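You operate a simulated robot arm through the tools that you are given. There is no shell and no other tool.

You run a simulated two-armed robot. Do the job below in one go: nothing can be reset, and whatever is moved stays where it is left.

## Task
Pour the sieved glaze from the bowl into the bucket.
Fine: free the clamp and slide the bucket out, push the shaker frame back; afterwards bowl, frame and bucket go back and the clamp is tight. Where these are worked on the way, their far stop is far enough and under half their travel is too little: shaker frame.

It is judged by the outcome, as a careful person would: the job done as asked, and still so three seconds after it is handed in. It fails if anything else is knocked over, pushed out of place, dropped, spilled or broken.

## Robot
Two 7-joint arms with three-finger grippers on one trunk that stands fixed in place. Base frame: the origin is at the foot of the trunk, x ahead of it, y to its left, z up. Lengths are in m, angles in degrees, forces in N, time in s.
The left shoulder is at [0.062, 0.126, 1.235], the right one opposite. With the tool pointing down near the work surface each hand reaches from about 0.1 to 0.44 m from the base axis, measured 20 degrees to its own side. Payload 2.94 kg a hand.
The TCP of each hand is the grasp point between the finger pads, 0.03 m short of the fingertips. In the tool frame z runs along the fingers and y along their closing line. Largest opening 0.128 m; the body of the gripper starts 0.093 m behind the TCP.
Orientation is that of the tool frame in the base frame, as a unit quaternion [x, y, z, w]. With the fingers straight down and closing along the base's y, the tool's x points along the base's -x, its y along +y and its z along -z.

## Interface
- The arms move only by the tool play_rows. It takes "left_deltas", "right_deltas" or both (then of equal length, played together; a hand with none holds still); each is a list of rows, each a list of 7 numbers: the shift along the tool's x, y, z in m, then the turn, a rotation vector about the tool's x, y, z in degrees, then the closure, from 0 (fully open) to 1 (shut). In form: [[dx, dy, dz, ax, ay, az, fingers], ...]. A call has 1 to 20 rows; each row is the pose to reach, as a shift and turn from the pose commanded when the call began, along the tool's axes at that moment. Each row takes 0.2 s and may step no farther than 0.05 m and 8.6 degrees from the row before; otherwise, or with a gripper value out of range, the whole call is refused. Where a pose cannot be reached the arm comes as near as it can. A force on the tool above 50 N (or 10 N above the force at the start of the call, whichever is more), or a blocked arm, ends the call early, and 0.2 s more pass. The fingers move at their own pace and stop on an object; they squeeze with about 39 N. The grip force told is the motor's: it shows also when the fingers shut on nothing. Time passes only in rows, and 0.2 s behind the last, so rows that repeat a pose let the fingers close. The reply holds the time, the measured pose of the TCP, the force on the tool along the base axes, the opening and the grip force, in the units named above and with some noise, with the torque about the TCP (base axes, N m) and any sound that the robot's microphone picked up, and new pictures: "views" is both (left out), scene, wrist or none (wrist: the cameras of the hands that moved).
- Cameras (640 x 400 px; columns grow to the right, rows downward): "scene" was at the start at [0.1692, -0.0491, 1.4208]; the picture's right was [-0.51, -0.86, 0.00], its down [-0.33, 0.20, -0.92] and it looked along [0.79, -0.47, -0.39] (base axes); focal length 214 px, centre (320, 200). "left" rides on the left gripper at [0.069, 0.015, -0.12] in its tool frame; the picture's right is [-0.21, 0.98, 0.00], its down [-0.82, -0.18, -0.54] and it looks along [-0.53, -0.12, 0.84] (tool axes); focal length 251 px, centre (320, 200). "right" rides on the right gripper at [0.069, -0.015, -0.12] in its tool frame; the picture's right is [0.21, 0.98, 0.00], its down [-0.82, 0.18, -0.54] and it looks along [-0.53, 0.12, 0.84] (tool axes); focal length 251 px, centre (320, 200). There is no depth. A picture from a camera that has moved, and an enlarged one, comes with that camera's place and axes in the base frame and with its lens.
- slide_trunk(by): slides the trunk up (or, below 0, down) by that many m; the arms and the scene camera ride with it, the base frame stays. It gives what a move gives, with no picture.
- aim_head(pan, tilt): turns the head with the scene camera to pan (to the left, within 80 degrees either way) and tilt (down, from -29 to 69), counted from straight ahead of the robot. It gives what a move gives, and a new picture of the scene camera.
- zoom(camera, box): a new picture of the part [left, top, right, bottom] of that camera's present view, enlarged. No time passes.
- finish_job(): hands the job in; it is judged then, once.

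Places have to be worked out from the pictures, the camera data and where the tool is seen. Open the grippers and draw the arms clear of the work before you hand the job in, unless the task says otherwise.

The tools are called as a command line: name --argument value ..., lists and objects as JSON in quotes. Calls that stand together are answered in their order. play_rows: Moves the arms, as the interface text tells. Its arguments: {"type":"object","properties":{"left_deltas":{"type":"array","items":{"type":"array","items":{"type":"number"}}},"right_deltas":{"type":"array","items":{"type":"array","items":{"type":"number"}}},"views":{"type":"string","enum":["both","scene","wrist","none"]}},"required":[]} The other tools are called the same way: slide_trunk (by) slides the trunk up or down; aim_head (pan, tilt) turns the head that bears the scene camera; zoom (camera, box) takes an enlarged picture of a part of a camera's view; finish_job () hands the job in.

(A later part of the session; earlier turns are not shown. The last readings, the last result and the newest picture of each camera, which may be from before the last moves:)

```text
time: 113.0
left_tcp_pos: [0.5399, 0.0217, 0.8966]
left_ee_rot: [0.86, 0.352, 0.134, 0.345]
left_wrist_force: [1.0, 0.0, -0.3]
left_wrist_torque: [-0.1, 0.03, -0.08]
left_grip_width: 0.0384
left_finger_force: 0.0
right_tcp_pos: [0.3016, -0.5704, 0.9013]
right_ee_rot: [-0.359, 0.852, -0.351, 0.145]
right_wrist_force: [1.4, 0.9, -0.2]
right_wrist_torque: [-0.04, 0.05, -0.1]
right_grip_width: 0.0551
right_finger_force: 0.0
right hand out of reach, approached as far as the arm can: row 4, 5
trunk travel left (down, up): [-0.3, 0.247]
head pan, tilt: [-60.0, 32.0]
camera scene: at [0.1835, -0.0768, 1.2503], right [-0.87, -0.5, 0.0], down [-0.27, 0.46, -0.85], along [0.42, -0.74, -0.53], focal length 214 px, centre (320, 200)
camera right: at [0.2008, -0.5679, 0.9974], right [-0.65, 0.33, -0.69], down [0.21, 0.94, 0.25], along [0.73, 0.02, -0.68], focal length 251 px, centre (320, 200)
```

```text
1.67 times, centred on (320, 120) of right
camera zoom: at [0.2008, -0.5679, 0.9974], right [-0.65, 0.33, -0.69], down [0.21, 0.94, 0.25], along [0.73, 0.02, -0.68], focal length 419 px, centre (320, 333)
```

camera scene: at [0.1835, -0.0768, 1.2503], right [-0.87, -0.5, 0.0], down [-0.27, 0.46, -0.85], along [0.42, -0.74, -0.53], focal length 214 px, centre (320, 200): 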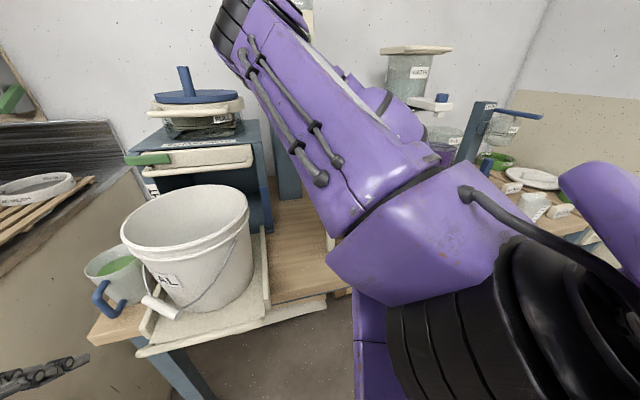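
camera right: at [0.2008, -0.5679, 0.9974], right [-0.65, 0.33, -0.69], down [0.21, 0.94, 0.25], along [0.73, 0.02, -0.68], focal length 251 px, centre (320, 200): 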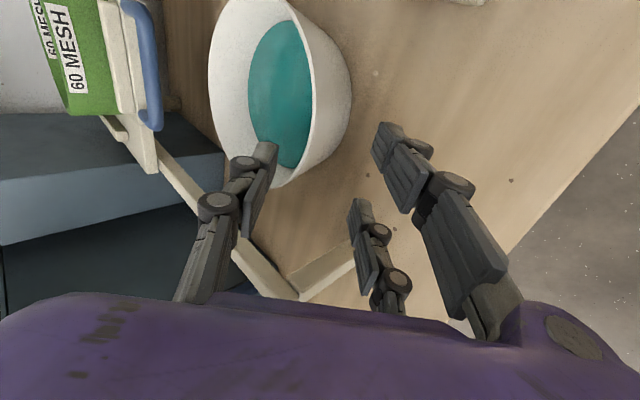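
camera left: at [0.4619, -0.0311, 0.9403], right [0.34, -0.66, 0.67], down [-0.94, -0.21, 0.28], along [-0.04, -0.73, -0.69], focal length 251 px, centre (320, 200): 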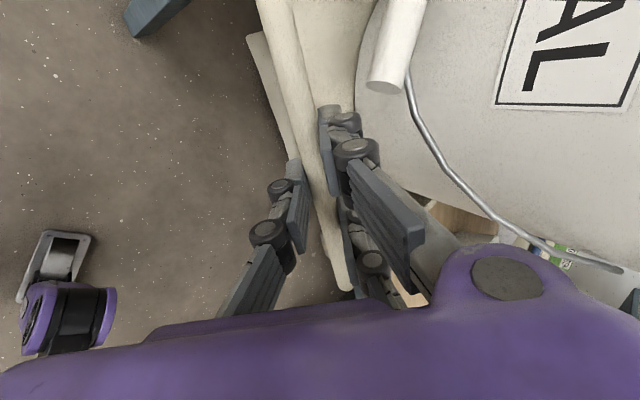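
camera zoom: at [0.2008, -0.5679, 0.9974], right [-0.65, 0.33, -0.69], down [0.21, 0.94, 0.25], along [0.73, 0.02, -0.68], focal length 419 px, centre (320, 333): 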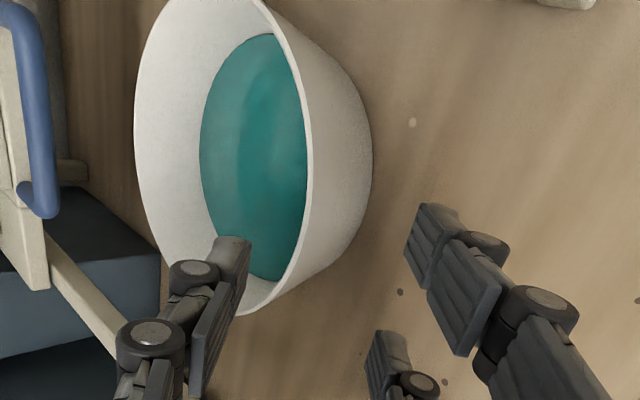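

The close view shows the bowl is deeper with steep walls (~15° off vertical), liquid low inside. So a near-vertical hand will grip the wall better, leaning slightly sideways to give more tipping range. I'll rise and reorient: pitch ~75°, turned 15° left.

play_rows --right_deltas '[[0.0101, -0.0178, -0.0072, -6.1, -4.9, -1.6, 0.57], [0.0202, -0.0356, -0.0144, -12.2, -9.8, -3.1, 0.57], [0.0304, -0.0535, -0.0217, -18.4, -14.6, -4.7, 0.57], [0.0405, -0.0713, -0.0289, -24.5, -19.5, -6.2, 0.57], [0.0506, -0.0891, -0.0361, -30.6, -24.4, -7.8, 0.57]]' --views "both"

zoom --camera "right" --box '[160, 0, 480, 240]'

```text
time: 114.2
left_tcp_pos: [0.5365, 0.0175, 0.9014]
left_ee_rot: [0.861, 0.35, 0.136, 0.345]
left_wrist_force: [0.2, -0.8, -0.3]
left_wrist_torque: [0.05, -0.02, 0.01]
left_grip_width: 0.0383
left_finger_force: 0.1
right_tcp_pos: [0.2893, -0.6358, 0.9897]
right_ee_rot: [-0.505, 0.839, -0.04, 0.198]
right_wrist_force: [-0.3, -0.3, -1.1]
right_wrist_torque: [0.03, 0.01, 0.04]
right_grip_width: 0.0552
right_finger_force: 0.1
trunk travel left (down, up): [-0.3, 0.247]
head pan, tilt: [-60.0, 32.0]
camera scene: at [0.1793, -0.0803, 1.2509], right [-0.87, -0.5, 0.0], down [-0.26, 0.46, -0.85], along [0.42, -0.73, -0.53], focal length 214 px, centre (320, 200)
camera right: at [0.2285, -0.7192, 1.0833], right [-0.9, 0.29, -0.33], down [-0.01, 0.73, 0.69], along [0.44, 0.62, -0.65], focal length 251 px, centre (320, 200)
```

scene: 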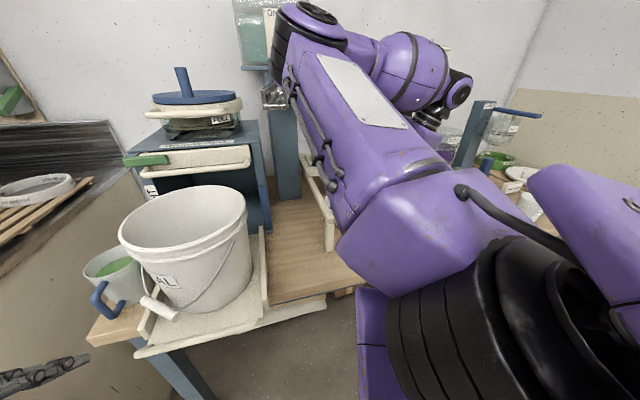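
right: 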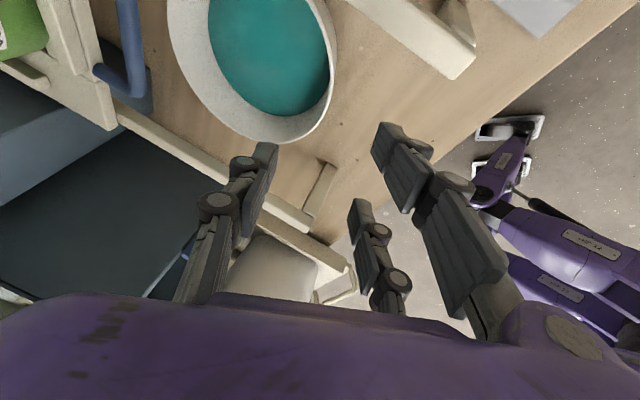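

```text
1.67 times, centred on (320, 120) of right
camera zoom: at [0.2285, -0.7192, 1.0833], right [-0.9, 0.29, -0.33], down [-0.01, 0.73, 0.69], along [0.44, 0.62, -0.65], focal length 419 px, centre (320, 333)
```

zoom: 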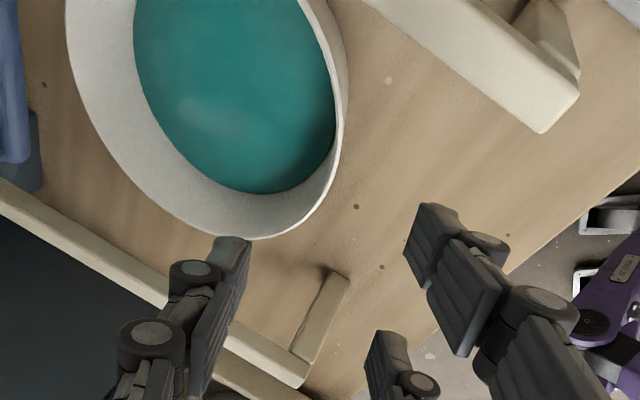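

Good: orientation as planned. The rim point I want projects 2–3 cm beside the tool axis; I'll shift onto it and come down 5 cm, then check again.

play_rows --right_deltas '[[0.0128, 0.0017, 0.0, 0, 0, 0, 0.57], [0.0255, 0.0034, 0.02, 0, 0, 0, 0.57], [0.0255, 0.0034, 0.055, 0, 0, 0, 0.57]]' --views "wrist"

zoom --camera "right" --box '[160, 0, 480, 240]'

```text
time: 115.0
left_tcp_pos: [0.5372, 0.0174, 0.8996]
left_ee_rot: [0.86, 0.35, 0.135, 0.345]
left_wrist_force: [0.3, -0.9, -0.1]
left_wrist_torque: [0.01, 0.0, -0.01]
left_grip_width: 0.0385
left_finger_force: 0.1
right_tcp_pos: [0.2976, -0.6509, 0.9307]
right_ee_rot: [-0.506, 0.839, -0.042, 0.198]
right_wrist_force: [0.6, -0.4, 0.6]
right_wrist_torque: [0.02, 0.04, 0.01]
right_grip_width: 0.055
right_finger_force: 0.1
trunk travel left (down, up): [-0.3, 0.247]
head pan, tilt: [-60.0, 32.0]
camera right: at [0.2369, -0.7322, 1.0256], right [-0.9, 0.29, -0.33], down [-0.02, 0.73, 0.69], along [0.44, 0.62, -0.65], focal length 251 px, centre (320, 200)
```

right: 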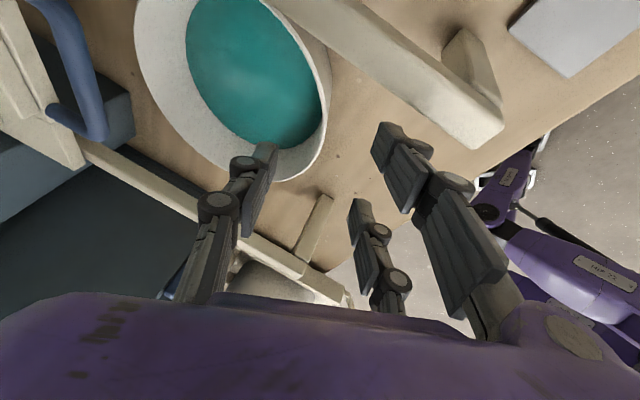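

```text
1.67 times, centred on (320, 120) of right
camera zoom: at [0.2369, -0.7322, 1.0256], right [-0.9, 0.29, -0.33], down [-0.02, 0.73, 0.69], along [0.44, 0.62, -0.65], focal length 419 px, centre (320, 333)
```

zoom: 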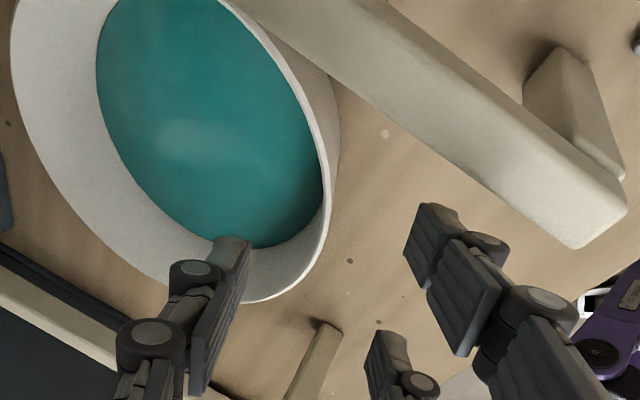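

On axis with the rim, 8.5 cm ahead; the rail stays about 2 cm clear of the fingers. I'll descend 6 cm and check.

play_rows --right_deltas '[[0, 0.001, 0.03, 0, 0, 0, 0.57], [0, 0.0019, 0.06, 0, 0, 0, 0.57]]' --views "wrist"

zoom --camera "right" --box '[160, 0, 480, 240]'

```text
time: 115.6
left_tcp_pos: [0.5365, 0.0184, 0.8994]
left_ee_rot: [0.86, 0.35, 0.136, 0.345]
left_wrist_force: [-0.2, 0.0, 0.1]
left_wrist_torque: [0.0, -0.01, 0.01]
left_grip_width: 0.0386
left_finger_force: 0.0
right_tcp_pos: [0.3179, -0.642, 0.8766]
right_ee_rot: [-0.506, 0.838, -0.042, 0.199]
right_wrist_force: [0.4, -0.8, -0.7]
right_wrist_torque: [-0.02, 0.01, -0.02]
right_grip_width: 0.0549
right_finger_force: 0.1
trunk travel left (down, up): [-0.3, 0.247]
head pan, tilt: [-60.0, 32.0]
camera right: at [0.2568, -0.7236, 0.9695], right [-0.9, 0.29, -0.33], down [-0.02, 0.73, 0.69], along [0.44, 0.62, -0.65], focal length 251 px, centre (320, 200)
```

right: 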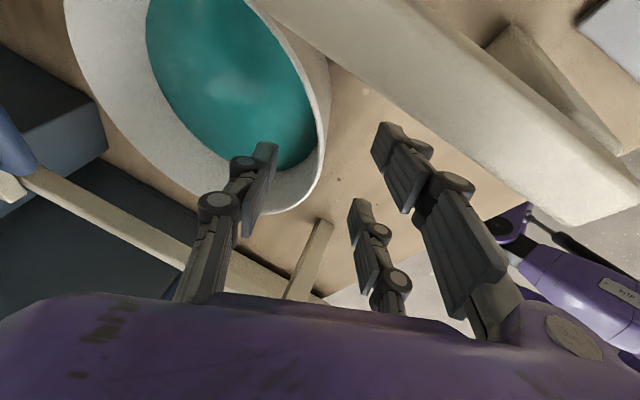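

```text
1.67 times, centred on (320, 120) of right
camera zoom: at [0.2568, -0.7236, 0.9695], right [-0.9, 0.29, -0.33], down [-0.02, 0.73, 0.69], along [0.44, 0.62, -0.65], focal length 419 px, centre (320, 333)
```

zoom: 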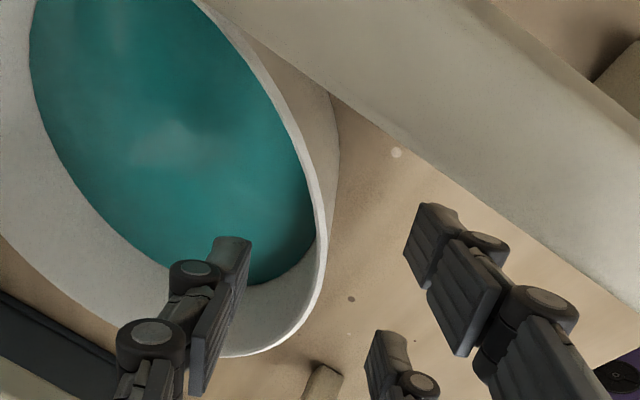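

The rim runs centrally between thumb (inside) and fingers (outside). Going down the last 38 mm, then closing on the wall.

play_rows --right_deltas '[[0, 0, 0.02, 0, 0, 0, 0.57], [0, 0, 0.038, 0, 0, 0, 0.57]]' --views "wrist"

zoom --camera "right" --box '[160, 0, 480, 240]'

```text
time: 116.2
left_tcp_pos: [0.5379, 0.0191, 0.8994]
left_ee_rot: [0.86, 0.35, 0.135, 0.345]
left_wrist_force: [0.2, 0.0, -0.4]
left_wrist_torque: [0.01, 0.02, 0.01]
left_grip_width: 0.0383
left_finger_force: 0.1
right_tcp_pos: [0.3312, -0.6368, 0.8426]
right_ee_rot: [-0.505, 0.839, -0.043, 0.198]
right_wrist_force: [0.5, -0.1, -0.3]
right_wrist_torque: [0.05, 0.01, -0.02]
right_grip_width: 0.0553
right_finger_force: 0.1
trunk travel left (down, up): [-0.3, 0.247]
head pan, tilt: [-60.0, 32.0]
camera right: at [0.2707, -0.7184, 0.9351], right [-0.9, 0.29, -0.33], down [-0.02, 0.73, 0.69], along [0.44, 0.62, -0.65], focal length 251 px, centre (320, 200)
```

right: 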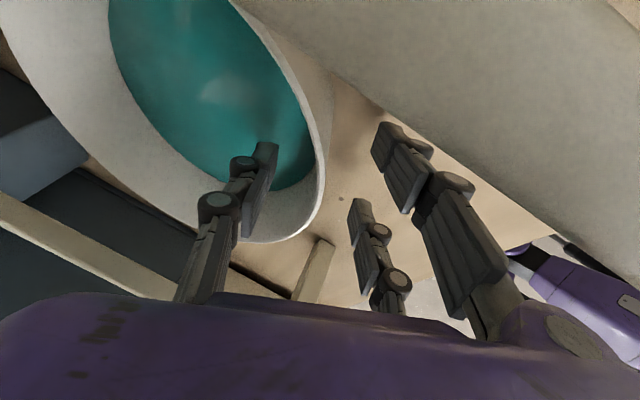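

```text
1.67 times, centred on (320, 120) of right
camera zoom: at [0.2707, -0.7184, 0.9351], right [-0.9, 0.29, -0.33], down [-0.02, 0.73, 0.69], along [0.44, 0.62, -0.65], focal length 419 px, centre (320, 333)
```

zoom: 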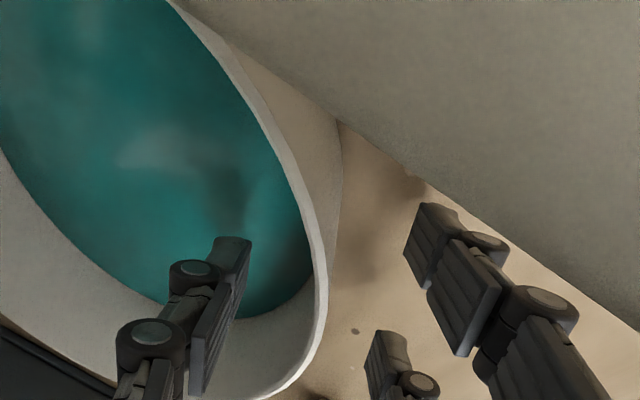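

The wall is in the middle of the grip, rim about level with the grasp point. Closing.

play_rows --right_deltas '[[0, 0, 0, 0, 0, 0, 0.8], [0, 0, 0, 0, 0, 0, 1], [0, 0, 0, 0, 0, 0, 1], [0, 0, 0, 0, 0, 0, 1]]' --views "wrist"

zoom --camera "right" --box '[160, 0, 480, 240]'

```text
time: 117.2
left_tcp_pos: [0.537, 0.0179, 0.9]
left_ee_rot: [0.86, 0.351, 0.135, 0.345]
left_wrist_force: [-0.5, 0.2, -1.7]
left_wrist_torque: [0.01, -0.01, -0.01]
left_grip_width: 0.0385
left_finger_force: 0.1
right_tcp_pos: [0.3301, -0.6365, 0.841]
right_ee_rot: [-0.506, 0.839, -0.041, 0.198]
right_wrist_force: [-0.9, 0.8, -3.5]
right_wrist_torque: [0.18, 0.52, -0.05]
right_grip_width: 0.0062
right_finger_force: 32.7
trunk travel left (down, up): [-0.3, 0.247]
head pan, tilt: [-60.0, 32.0]
camera right: at [0.2704, -0.7185, 0.9349], right [-0.9, 0.29, -0.33], down [-0.01, 0.73, 0.69], along [0.44, 0.62, -0.65], focal length 251 px, centre (320, 200)
```

right: 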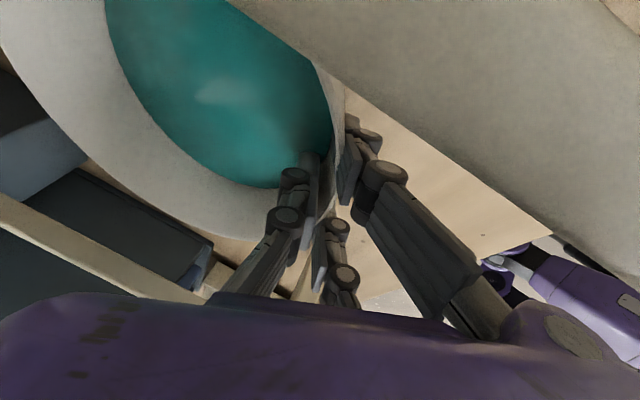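

```text
1.67 times, centred on (320, 120) of right
camera zoom: at [0.2704, -0.7185, 0.9349], right [-0.9, 0.29, -0.33], down [-0.01, 0.73, 0.69], along [0.44, 0.62, -0.65], focal length 419 px, centre (320, 333)
```

zoom: 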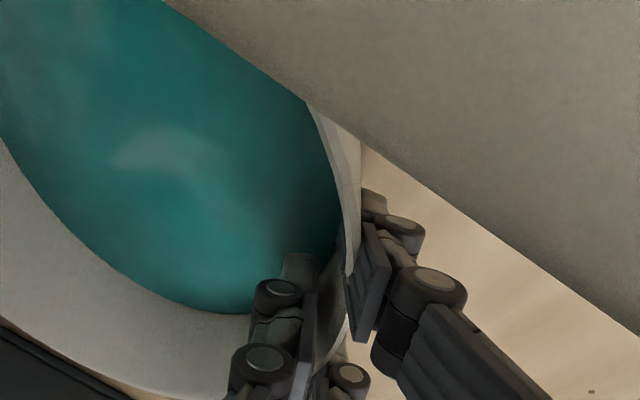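

The grip closed on the 6 mm wall. I'll lift just 2 cm slowly and check that the bowl comes along level.

play_rows --right_deltas '[[0, 0, 0, 0, 0, 0, 1], [-0.0015, -0.0013, -0.0046, 0, 0, 0, 1], [-0.0029, -0.0027, -0.0092, 0, 0, 0, 1], [-0.0044, -0.004, -0.0138, 0, 0, 0, 1], [-0.0058, -0.0053, -0.0184, 0, 0, 0, 1]]' --views "both"

zoom --camera "scene" --box '[260, 100, 460, 300]'

```text
time: 118.4
left_tcp_pos: [0.5379, 0.0176, 0.9009]
left_ee_rot: [0.86, 0.35, 0.135, 0.345]
left_wrist_force: [-0.7, 0.7, -1.0]
left_wrist_torque: [0.0, 0.02, 0.02]
left_grip_width: 0.0385
left_finger_force: 0.1
right_tcp_pos: [0.3307, -0.6364, 0.8597]
right_ee_rot: [-0.506, 0.839, -0.042, 0.199]
right_wrist_force: [0.1, 0.1, -6.5]
right_wrist_torque: [0.33, 0.45, -0.01]
right_grip_width: 0.0063
right_finger_force: 33.0
trunk travel left (down, up): [-0.3, 0.247]
head pan, tilt: [-60.0, 32.0]
camera scene: at [0.1797, -0.08, 1.2509], right [-0.87, -0.5, 0.0], down [-0.27, 0.46, -0.85], along [0.42, -0.73, -0.53], focal length 214 px, centre (320, 200)
camera right: at [0.2709, -0.7185, 0.9549], right [-0.9, 0.29, -0.33], down [-0.02, 0.73, 0.69], along [0.44, 0.62, -0.65], focal length 251 px, centre (320, 200)
```

scene: 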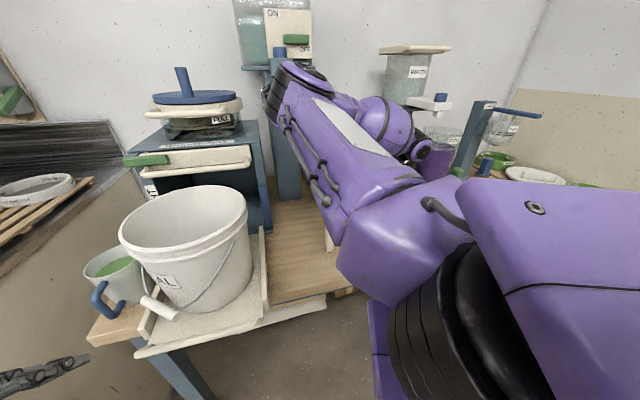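
right: 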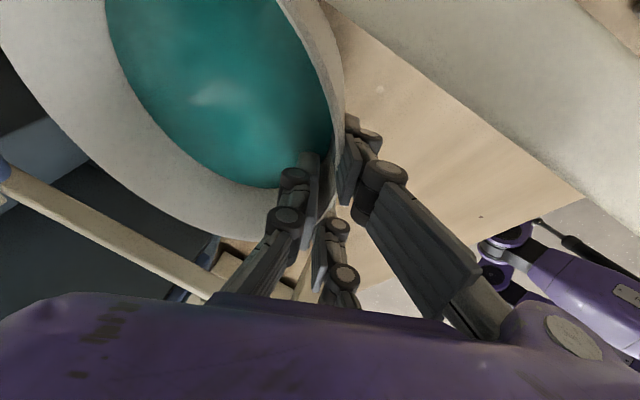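

```text
2.00 times, centred on (360, 200) of scene
camera zoom: at [0.1797, -0.08, 1.2509], right [-0.87, -0.5, 0.0], down [-0.27, 0.46, -0.85], along [0.42, -0.73, -0.53], focal length 429 px, centre (240, 200)
```

zoom: 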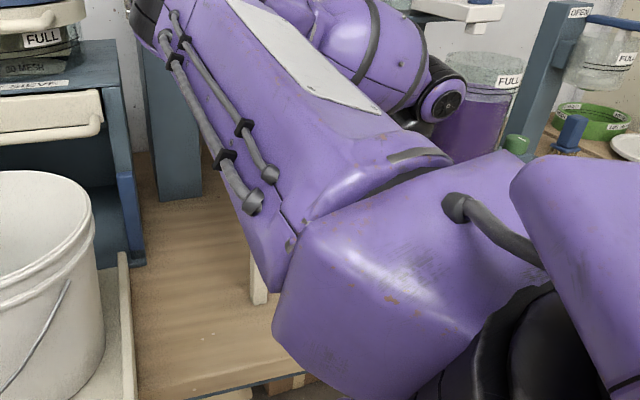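

The bowl comes along level (about 0.65 kg, grip steady). I'll lift it straight up between the rails by 14 cm.

play_rows --right_deltas '[[-0.0058, -0.0053, -0.0184, 0, 0, 0, 1], [-0.0117, -0.0107, -0.0367, 0, 0, 0, 1], [-0.0175, -0.016, -0.0551, 0, 0, 0, 1], [-0.0233, -0.0214, -0.0734, 0, 0, 0, 1], [-0.0292, -0.0267, -0.0918, 0, 0, 0, 1], [-0.035, -0.0321, -0.1101, 0, 0, 0, 1], [-0.0409, -0.0374, -0.1285, 0, 0, 0, 1]]' --views "both"

```text
time: 120.0
left_tcp_pos: [0.5365, 0.0187, 0.9004]
left_ee_rot: [0.861, 0.349, 0.136, 0.345]
left_wrist_force: [0.0, -0.7, 0.8]
left_wrist_torque: [0.03, 0.0, -0.01]
left_grip_width: 0.0381
left_finger_force: 0.1
right_tcp_pos: [0.3313, -0.6343, 1.0014]
right_ee_rot: [-0.505, 0.839, -0.041, 0.198]
right_wrist_force: [-0.7, 0.0, -6.4]
right_wrist_torque: [0.31, 0.45, -0.01]
right_grip_width: 0.0059
right_finger_force: 32.4
trunk travel left (down, up): [-0.3, 0.247]
head pan, tilt: [-60.0, 32.0]
camera scene: at [0.1795, -0.0796, 1.2509], right [-0.87, -0.5, 0.0], down [-0.27, 0.46, -0.85], along [0.42, -0.73, -0.53], focal length 214 px, centre (320, 200)
camera right: at [0.2698, -0.7169, 1.095], right [-0.9, 0.29, -0.33], down [-0.02, 0.73, 0.69], along [0.44, 0.62, -0.65], focal length 251 px, centre (320, 200)
```

scene: 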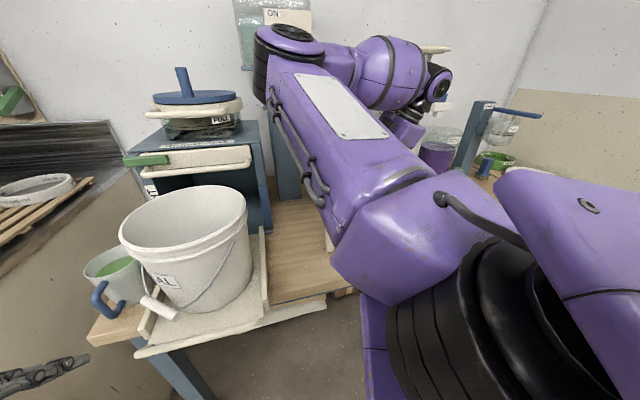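
right: 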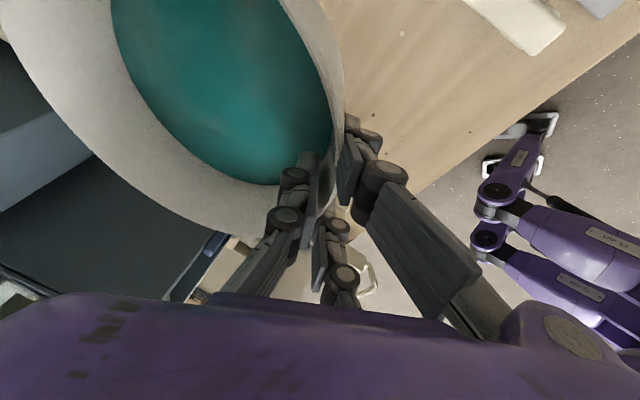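

The bowl is clear of the rails and steady. I'll raise it another 17 cm straight up, well above everything on the table.

play_rows --right_deltas '[[-0.0082, -0.0075, -0.0257, 0, 0, 0, 1], [-0.0165, -0.0151, -0.0519, 0, 0, 0, 1], [-0.0248, -0.0227, -0.078, 0, 0, 0, 1], [-0.0331, -0.0303, -0.1041, 0, 0, 0, 1], [-0.0414, -0.0379, -0.1303, 0, 0, 0, 1], [-0.0496, -0.0454, -0.156, 0, 0, 0, 1]]' --views "both"

```text
time: 121.4
left_tcp_pos: [0.5371, 0.019, 0.9014]
left_ee_rot: [0.86, 0.351, 0.135, 0.345]
left_wrist_force: [-0.6, 0.7, 0.1]
left_wrist_torque: [0.01, 0.0, -0.01]
left_grip_width: 0.0381
left_finger_force: 0.2
right_tcp_pos: [0.3318, -0.6345, 1.1723]
right_ee_rot: [-0.505, 0.839, -0.042, 0.199]
right_wrist_force: [-0.2, -0.5, -6.3]
right_wrist_torque: [0.31, 0.47, -0.01]
right_grip_width: 0.0061
right_finger_force: 32.6
trunk travel left (down, up): [-0.3, 0.247]
head pan, tilt: [-60.0, 32.0]
camera scene: at [0.1791, -0.0793, 1.251], right [-0.87, -0.5, 0.0], down [-0.26, 0.46, -0.85], along [0.42, -0.73, -0.53], focal length 214 px, centre (320, 200)
camera right: at [0.2705, -0.7167, 1.2657], right [-0.9, 0.29, -0.33], down [-0.02, 0.73, 0.69], along [0.44, 0.62, -0.65], focal length 251 px, centre (320, 200)
```

scene: 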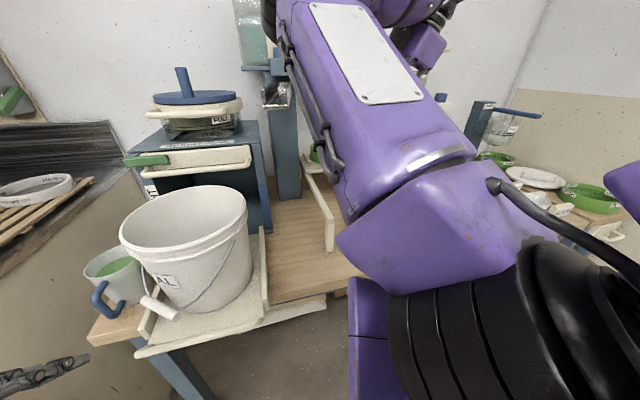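
right: 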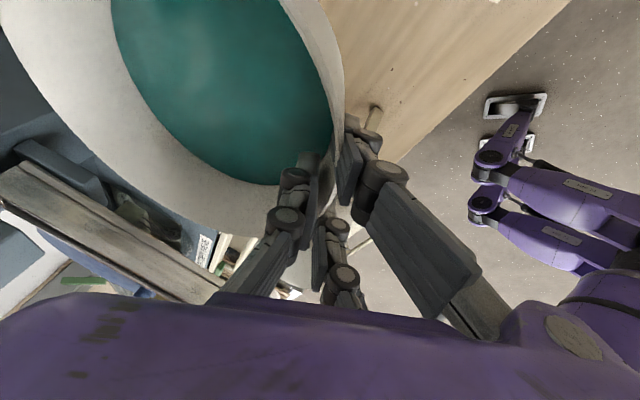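

Before carrying sideways I need to know how far the dispenser's silver chute sticks out at about this height. Zooming on it.

zoom --camera "scene" --box '[200, 0, 320, 130]'

zoom --camera "right" --box '[0, 100, 300, 320]'

```text
3.08 times, centred on (260, 65) of scene
camera zoom: at [0.1791, -0.0793, 1.251], right [-0.87, -0.5, 0.0], down [-0.26, 0.46, -0.85], along [0.42, -0.73, -0.53], focal length 660 px, centre (505, 615)
```

zoom: 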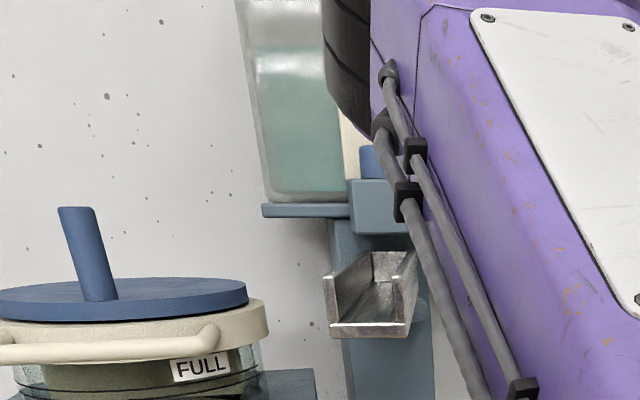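

```text
1.82 times, centred on (150, 210) of right
camera zoom: at [0.2705, -0.7167, 1.2657], right [-0.9, 0.29, -0.33], down [-0.02, 0.73, 0.69], along [0.44, 0.62, -0.65], focal length 457 px, centre (629, 182)
```

zoom: 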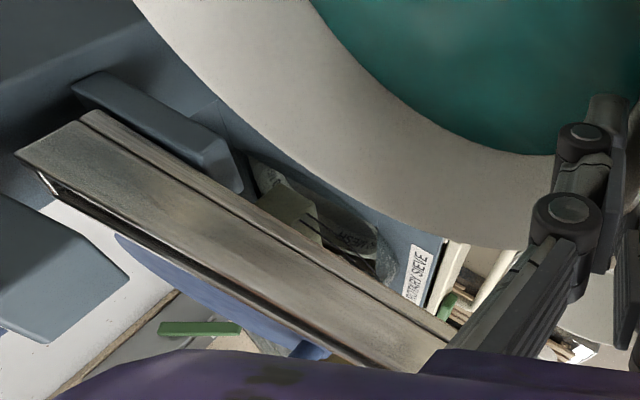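

The chute ends at about n≈0.70, t≈0.03, z≈1.18, so I must pass in front of it. First I draw the bowl straight back 13 cm, turning a little left, keeping it level and slow.

play_rows --right_deltas '[[-0.0079, 0.0193, -0.0067, -0.7, -0.7, -2.3, 1], [-0.0158, 0.0386, -0.0135, -1.5, -1.3, -4.6, 1], [-0.0237, 0.058, -0.0202, -2.2, -2, -6.9, 1], [-0.0316, 0.0773, -0.0269, -2.9, -2.7, -9.2, 1], [-0.0395, 0.0966, -0.0337, -3.7, -3.3, -11.5, 1], [-0.0474, 0.1159, -0.0404, -4.4, -4, -13.8, 1]]' --views "both"

```text
time: 122.8
left_tcp_pos: [0.5366, 0.0189, 0.9004]
left_ee_rot: [0.86, 0.35, 0.135, 0.345]
left_wrist_force: [0.2, -0.1, 0.7]
left_wrist_torque: [0.0, 0.03, 0.01]
left_grip_width: 0.0386
left_finger_force: 0.0
right_tcp_pos: [0.2376, -0.542, 1.1915]
right_ee_rot: [-0.611, 0.766, -0.016, 0.201]
right_wrist_force: [0.0, 0.5, -5.9]
right_wrist_torque: [0.18, 0.53, -0.01]
right_grip_width: 0.006
right_finger_force: 33.0
trunk travel left (down, up): [-0.3, 0.247]
head pan, tilt: [-60.0, 32.0]
camera scene: at [0.1792, -0.0794, 1.251], right [-0.87, -0.5, 0.0], down [-0.26, 0.46, -0.85], along [0.42, -0.73, -0.53], focal length 214 px, centre (320, 200)
camera right: at [0.2004, -0.6374, 1.2857], right [-0.94, 0.04, -0.33], down [-0.2, 0.7, 0.69], along [0.26, 0.71, -0.65], focal length 251 px, centre (320, 200)
```

scene: 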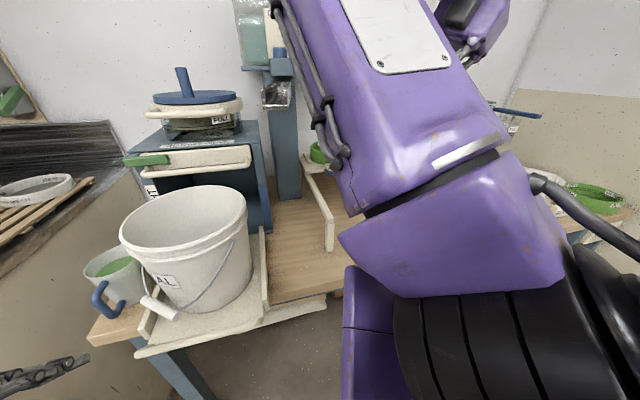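
right: 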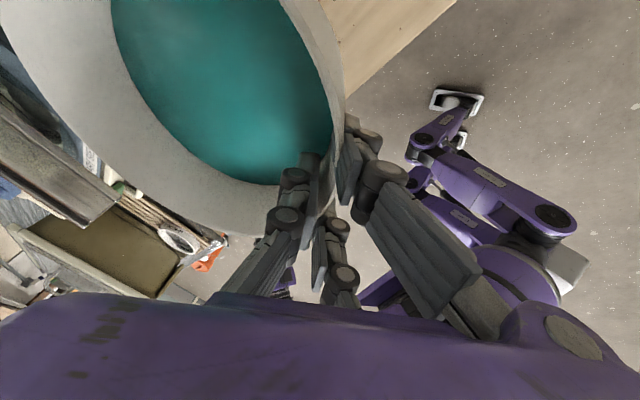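

Steady. Next: move left in front of the chute, turning another 30°.

play_rows --right_deltas '[[-0.0215, -0.009, 0.0078, -1.4, -1.4, -4.6, 1], [-0.0429, -0.018, 0.0156, -2.9, -2.7, -9.2, 1], [-0.0644, -0.027, 0.0235, -4.3, -4.1, -13.8, 1], [-0.0859, -0.036, 0.0313, -5.8, -5.4, -18.4, 1], [-0.1073, -0.045, 0.0391, -7.2, -6.8, -23, 1], [-0.1288, -0.054, 0.0469, -8.7, -8.1, -27.6, 1]]' --views "both"

```text
time: 124.2
left_tcp_pos: [0.5373, 0.0189, 0.8985]
left_ee_rot: [0.86, 0.351, 0.135, 0.346]
left_wrist_force: [0.0, 0.5, 0.1]
left_wrist_torque: [0.0, -0.01, -0.01]
left_grip_width: 0.0383
left_finger_force: 0.1
right_tcp_pos: [0.3284, -0.4244, 1.1988]
right_ee_rot: [0.789, -0.581, -0.037, -0.198]
right_wrist_force: [0.4, 0.2, -6.3]
right_wrist_torque: [-0.11, 0.59, -0.01]
right_grip_width: 0.0059
right_finger_force: 32.3
trunk travel left (down, up): [-0.3, 0.247]
head pan, tilt: [-60.0, 32.0]
camera scene: at [0.1802, -0.0788, 1.2508], right [-0.87, -0.5, 0.0], down [-0.27, 0.46, -0.85], along [0.42, -0.73, -0.53], focal length 214 px, centre (320, 200)
camera right: at [0.3432, -0.5241, 1.2928], right [-0.84, -0.43, -0.33], down [-0.53, 0.5, 0.69], along [-0.13, 0.75, -0.65], focal length 251 px, centre (320, 200)
```

scene: 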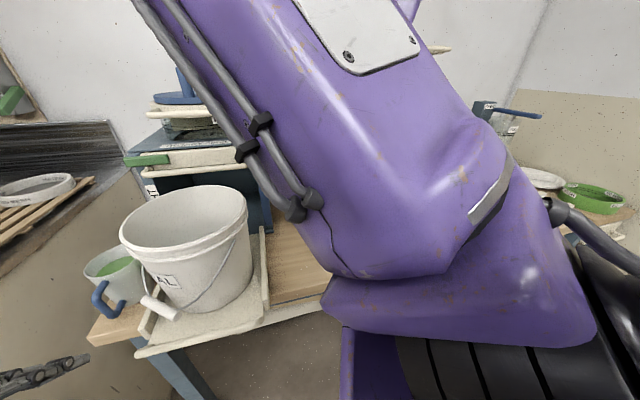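
right: 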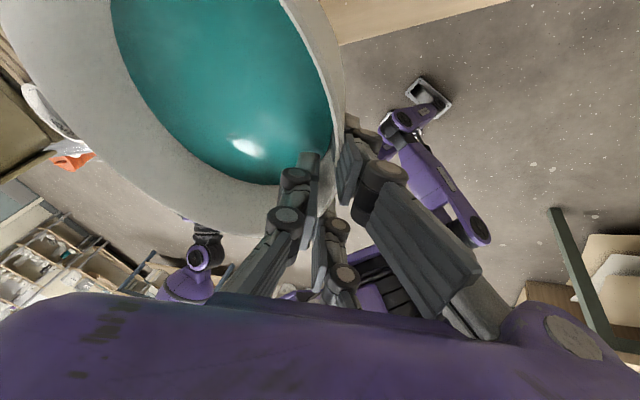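

Good. Continuing left over the bucket's near side with another 30° of turn.

play_rows --right_deltas '[[-0.0062, -0.0228, 0.0084, -1.4, -1.4, -4.6, 1], [-0.0123, -0.0457, 0.0169, -2.9, -2.7, -9.2, 1], [-0.0185, -0.0685, 0.0253, -4.3, -4.1, -13.8, 1], [-0.0247, -0.0913, 0.0337, -5.8, -5.4, -18.4, 1], [-0.0308, -0.1142, 0.0422, -7.2, -6.8, -23, 1], [-0.037, -0.137, 0.0506, -8.7, -8.1, -27.6, 1]]' --views "both"

```text
time: 125.6
left_tcp_pos: [0.5384, 0.0196, 0.8999]
left_ee_rot: [0.861, 0.349, 0.136, 0.345]
left_wrist_force: [1.9, 0.7, -0.8]
left_wrist_torque: [-0.01, -0.01, 0.0]
left_grip_width: 0.0386
left_finger_force: 0.0
right_tcp_pos: [0.4521, -0.3411, 1.1817]
right_ee_rot: [0.913, -0.356, -0.087, -0.18]
right_wrist_force: [0.3, 0.2, -7.3]
right_wrist_torque: [-0.33, 0.45, 0.03]
right_grip_width: 0.006
right_finger_force: 32.9
right hand out of reach, approached as far as the arm can: row 2, 3, 4, 5, 6
trunk travel left (down, up): [-0.3, 0.247]
head pan, tilt: [-60.0, 32.0]
camera scene: at [0.1806, -0.0792, 1.2508], right [-0.87, -0.5, 0.0], down [-0.27, 0.46, -0.85], along [0.42, -0.73, -0.53], focal length 214 px, centre (320, 200)
camera right: at [0.5172, -0.4211, 1.2751], right [-0.51, -0.8, -0.32], down [-0.71, 0.17, 0.69], along [-0.49, 0.58, -0.65], focal length 251 px, centre (320, 200)
```

scene: 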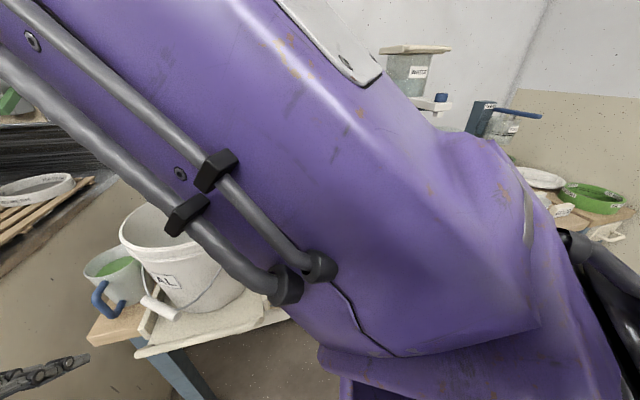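
right: 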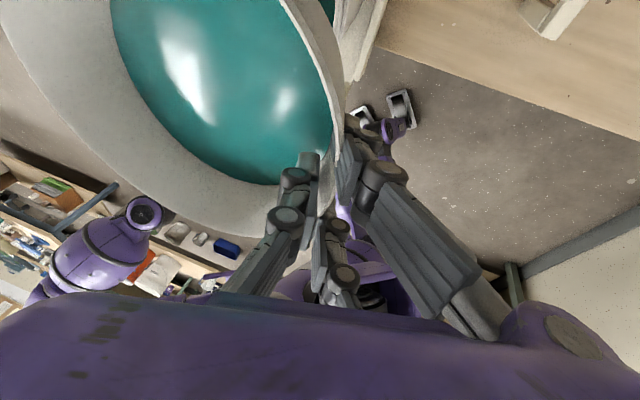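

Over the bucket's near side; the bowl is level but a wrist joint is near its limit. Tipping slightly (17°, far from spilling since the glaze lies 5 cm below the rim) should relieve it.

play_rows --right_deltas '[[0, 0, -0.003, 0, 4.1, -1.2, 1], [0, 0, -0.006, 0, 8.2, -2.4, 1], [0, 0, -0.009, 0, 12.2, -3.6, 1], [0, 0, -0.01, 0, 16.3, -4.75, 1]]' --views "wrist"

```text
time: 126.6
left_tcp_pos: [0.5377, 0.0173, 0.9005]
left_ee_rot: [0.86, 0.35, 0.135, 0.345]
left_wrist_force: [-0.7, 0.5, -0.5]
left_wrist_torque: [0.01, 0.0, -0.01]
left_grip_width: 0.0383
left_finger_force: 0.1
right_tcp_pos: [0.4527, -0.3472, 1.1908]
right_ee_rot: [0.929, -0.341, 0.05, -0.132]
right_wrist_force: [0.3, -0.1, -7.0]
right_wrist_torque: [-0.31, 0.47, 0.0]
right_grip_width: 0.0059
right_finger_force: 32.3
trunk travel left (down, up): [-0.3, 0.247]
head pan, tilt: [-60.0, 32.0]
camera right: at [0.4926, -0.4056, 1.31], right [-0.44, -0.85, -0.27], down [-0.84, 0.28, 0.46], along [-0.32, 0.43, -0.84], focal length 251 px, centre (320, 200)
```

right: 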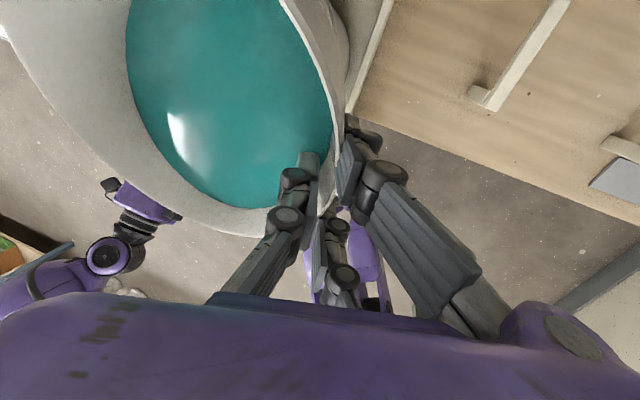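

No limit now and the bowl holds. I'll swing it fully over the bucket: centre toward (n 0.60, t 0.25), turning 30° more.

play_rows --right_deltas '[[0.0154, -0.0146, 0.0078, 0, -1.4, -4.8, 1], [0.0309, -0.0292, 0.0155, 0, -2.8, -9.6, 1], [0.0463, -0.0438, 0.0233, 0, -4.2, -14.4, 1], [0.0617, -0.0584, 0.0311, 0, -5.6, -19.2, 1], [0.0772, -0.073, 0.0388, 0.1, -7, -24, 1], [0.0926, -0.0876, 0.0466, 0.1, -8.4, -28.8, 1]]' --views "both"

```text
time: 128.0
left_tcp_pos: [0.5382, 0.0184, 0.8999]
left_ee_rot: [0.86, 0.35, 0.134, 0.345]
left_wrist_force: [0.9, -0.7, -0.1]
left_wrist_torque: [-0.01, 0.0, -0.02]
left_grip_width: 0.0388
left_finger_force: 0.1
right_tcp_pos: [0.5884, -0.334, 1.1699]
right_ee_rot: [0.986, -0.088, 0.014, -0.14]
right_wrist_force: [0.4, 0.0, -6.1]
right_wrist_torque: [-0.51, 0.3, 0.0]
right_grip_width: 0.006
right_finger_force: 32.6
trunk travel left (down, up): [-0.3, 0.247]
head pan, tilt: [-60.0, 32.0]
camera scene: at [0.1808, -0.0798, 1.2507], right [-0.87, -0.5, 0.0], down [-0.27, 0.46, -0.85], along [0.42, -0.73, -0.53], focal length 214 px, centre (320, 200)
camera right: at [0.6514, -0.3641, 1.2888], right [0.05, -0.96, -0.27], down [-0.87, -0.17, 0.47], along [-0.49, 0.22, -0.84], focal length 251 px, centre (320, 200)
```

scene: 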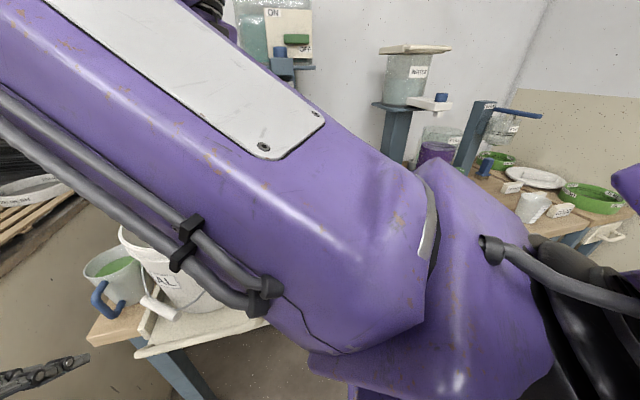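
right: 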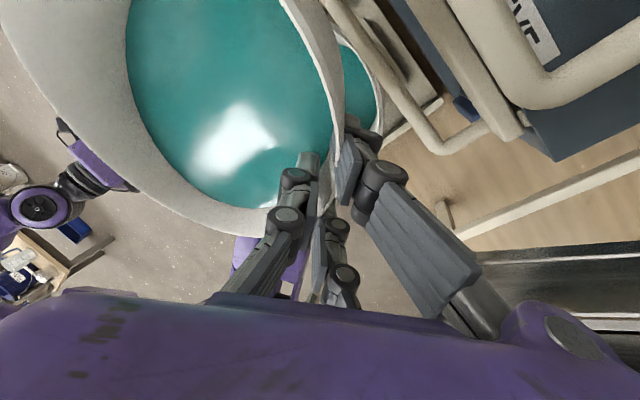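

The bowl hangs over the bucket (both visible in the wrist view). I'll start tipping, near rim down, slowly: first 20°.

play_rows --right_deltas '[[-0.0013, 0, 0.0009, 0, 3.84, -1.11, 1], [-0.0026, 0, 0.0019, 0, 7.68, -2.23, 1], [-0.0038, 0, 0.0028, 0, 11.52, -3.34, 1], [-0.0051, 0, 0.0038, 0, 15.36, -4.46, 1], [-0.0064, 0, 0.0047, 0, 19.2, -5.57, 1]]' --views "both"

```text
time: 129.2
left_tcp_pos: [0.5379, 0.019, 0.9002]
left_ee_rot: [0.86, 0.351, 0.135, 0.345]
left_wrist_force: [-0.4, -0.8, 0.3]
left_wrist_torque: [0.03, 0.02, -0.01]
left_grip_width: 0.0385
left_finger_force: 0.0
right_tcp_pos: [0.5801, -0.3311, 1.1666]
right_ee_rot: [0.972, -0.064, 0.187, -0.124]
right_wrist_force: [0.8, 0.4, -5.3]
right_wrist_torque: [-0.45, 0.26, -0.01]
right_grip_width: 0.0061
right_finger_force: 32.7
trunk travel left (down, up): [-0.3, 0.247]
head pan, tilt: [-60.0, 32.0]
camera scene: at [0.1797, -0.0795, 1.2509], right [-0.87, -0.5, 0.0], down [-0.27, 0.46, -0.85], along [0.42, -0.73, -0.53], focal length 214 px, centre (320, 200)
camera right: at [0.5991, -0.3535, 1.3022], right [0.12, -0.98, -0.18], down [-0.98, -0.15, 0.15], along [-0.18, 0.16, -0.97], focal length 251 px, centre (320, 200)
```

scene: 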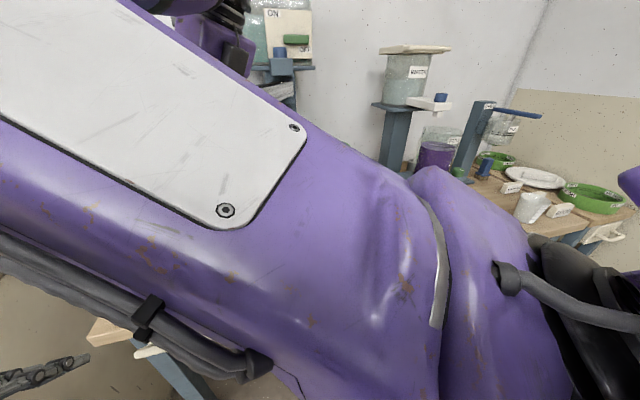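
right: 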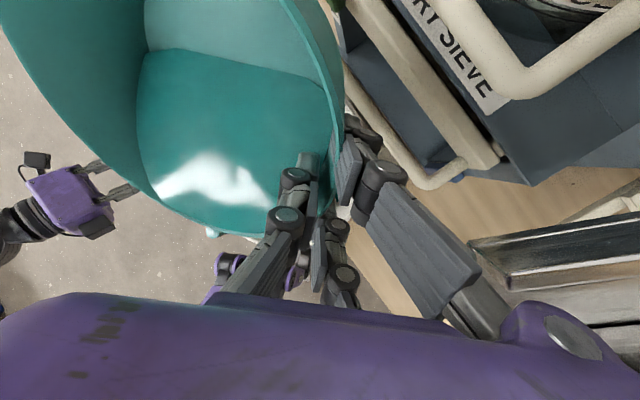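

At 37° the glaze is coating toward the near lip and may be about to flow. I'll zoom in to verify that the lip is over the bucket.

zoom --camera "right" --box '[80, 140, 320, 290]'

zoom --camera "left" --box '[0, 0, 640, 400]'

```text
2.67 times, centred on (200, 215) of right
camera zoom: at [0.5991, -0.3535, 1.3022], right [0.12, -0.98, -0.18], down [-0.98, -0.15, 0.15], along [-0.18, 0.16, -0.97], focal length 670 px, centre (640, 160)
```

zoom: 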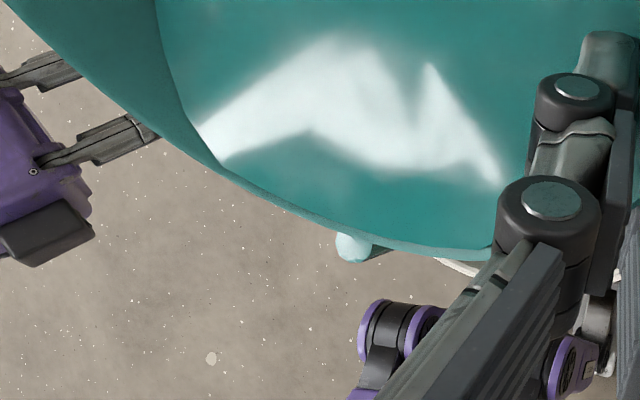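

```text
1.00 times, centred on (320, 200) of left (not enlarged: the box is as wide or as high as the picture)
camera zoom: at [0.5394, 0.1201, 0.9967], right [0.34, -0.65, 0.67], down [-0.94, -0.21, 0.27], along [-0.04, -0.73, -0.69], focal length 251 px, centre (320, 200)
```

zoom: 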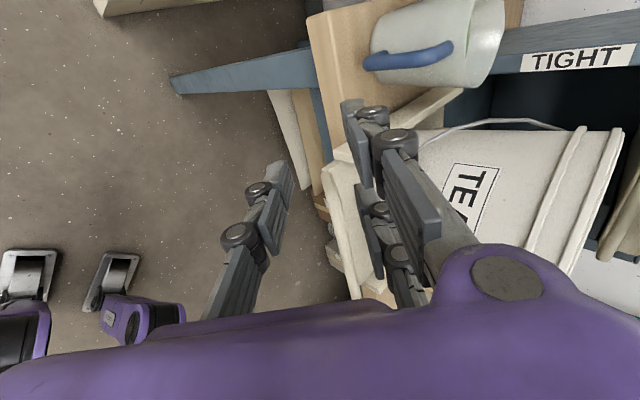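

The first glaze is running over the near lip, which lies about 8 cm inside the bucket's near edge. I'll continue tipping at a gentle 3° per step, keeping the lip over the bucket's middle.

play_rows --right_deltas '[[0.0025, 0.0015, 0.003, 0, 2.87, -0.85, 1], [0.0044, 0.0025, 0.006, 0, 5.75, -1.7, 1], [0.0044, 0.0025, 0.0083, 0, 8.62, -2.54, 1], [0.0044, 0.0025, 0.0083, 0, 11.49, -3.39, 1], [0.0044, 0.0025, 0.0083, 0, 14.37, -4.24, 1], [0.0044, 0.0025, 0.0083, 0, 17.24, -5.09, 1], [0.0044, 0.0025, 0.0083, 0, 20.11, -5.93, 1]]' --views "both"

zoom --camera "right" --box '[40, 60, 340, 300]'

```text
time: 130.8
left_tcp_pos: [0.5372, 0.0182, 0.8997]
left_ee_rot: [0.86, 0.35, 0.135, 0.346]
left_wrist_force: [0.5, -0.1, 0.0]
left_wrist_torque: [-0.02, -0.03, 0.02]
left_grip_width: 0.0384
left_finger_force: 0.0
right_tcp_pos: [0.5876, -0.3324, 1.1618]
right_ee_rot: [0.927, -0.034, 0.36, -0.101]
right_wrist_force: [0.0, -0.9, -2.8]
right_wrist_torque: [-0.19, 0.15, 0.0]
right_grip_width: 0.006
right_finger_force: 32.4
trunk travel left (down, up): [-0.3, 0.247]
head pan, tilt: [-60.0, 32.0]
camera scene: at [0.1797, -0.0796, 1.2509], right [-0.87, -0.5, 0.0], down [-0.27, 0.46, -0.85], along [0.42, -0.73, -0.53], focal length 214 px, centre (320, 200)
camera right: at [0.5571, -0.346, 1.295], right [0.17, -0.98, -0.06], down [-0.97, -0.15, -0.19], along [0.18, 0.09, -0.98], focal length 251 px, centre (320, 200)
```

scene: 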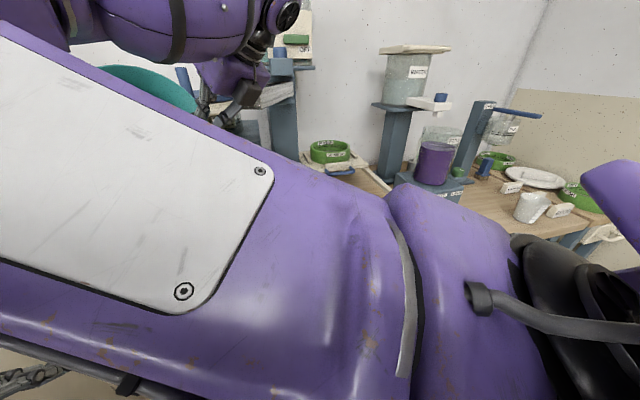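
right: 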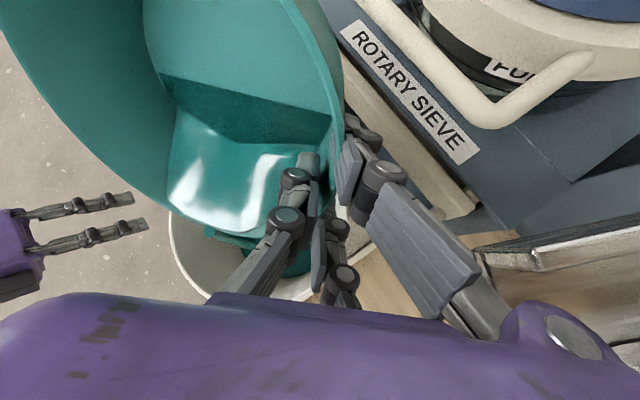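

```text
1.67 times, centred on (190, 180) of right
camera zoom: at [0.5571, -0.346, 1.295], right [0.17, -0.98, -0.06], down [-0.97, -0.15, -0.19], along [0.18, 0.09, -0.98], focal length 419 px, centre (537, 233)
```

zoom: 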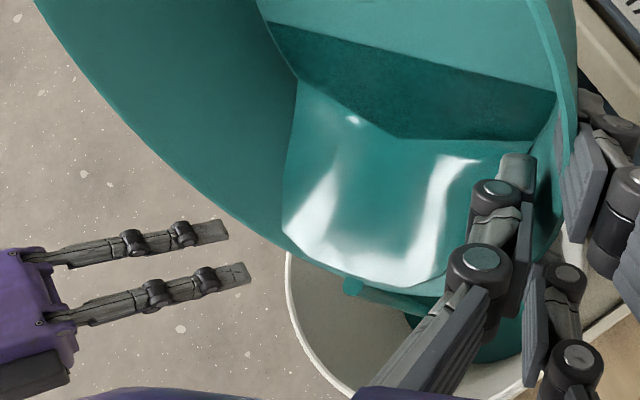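

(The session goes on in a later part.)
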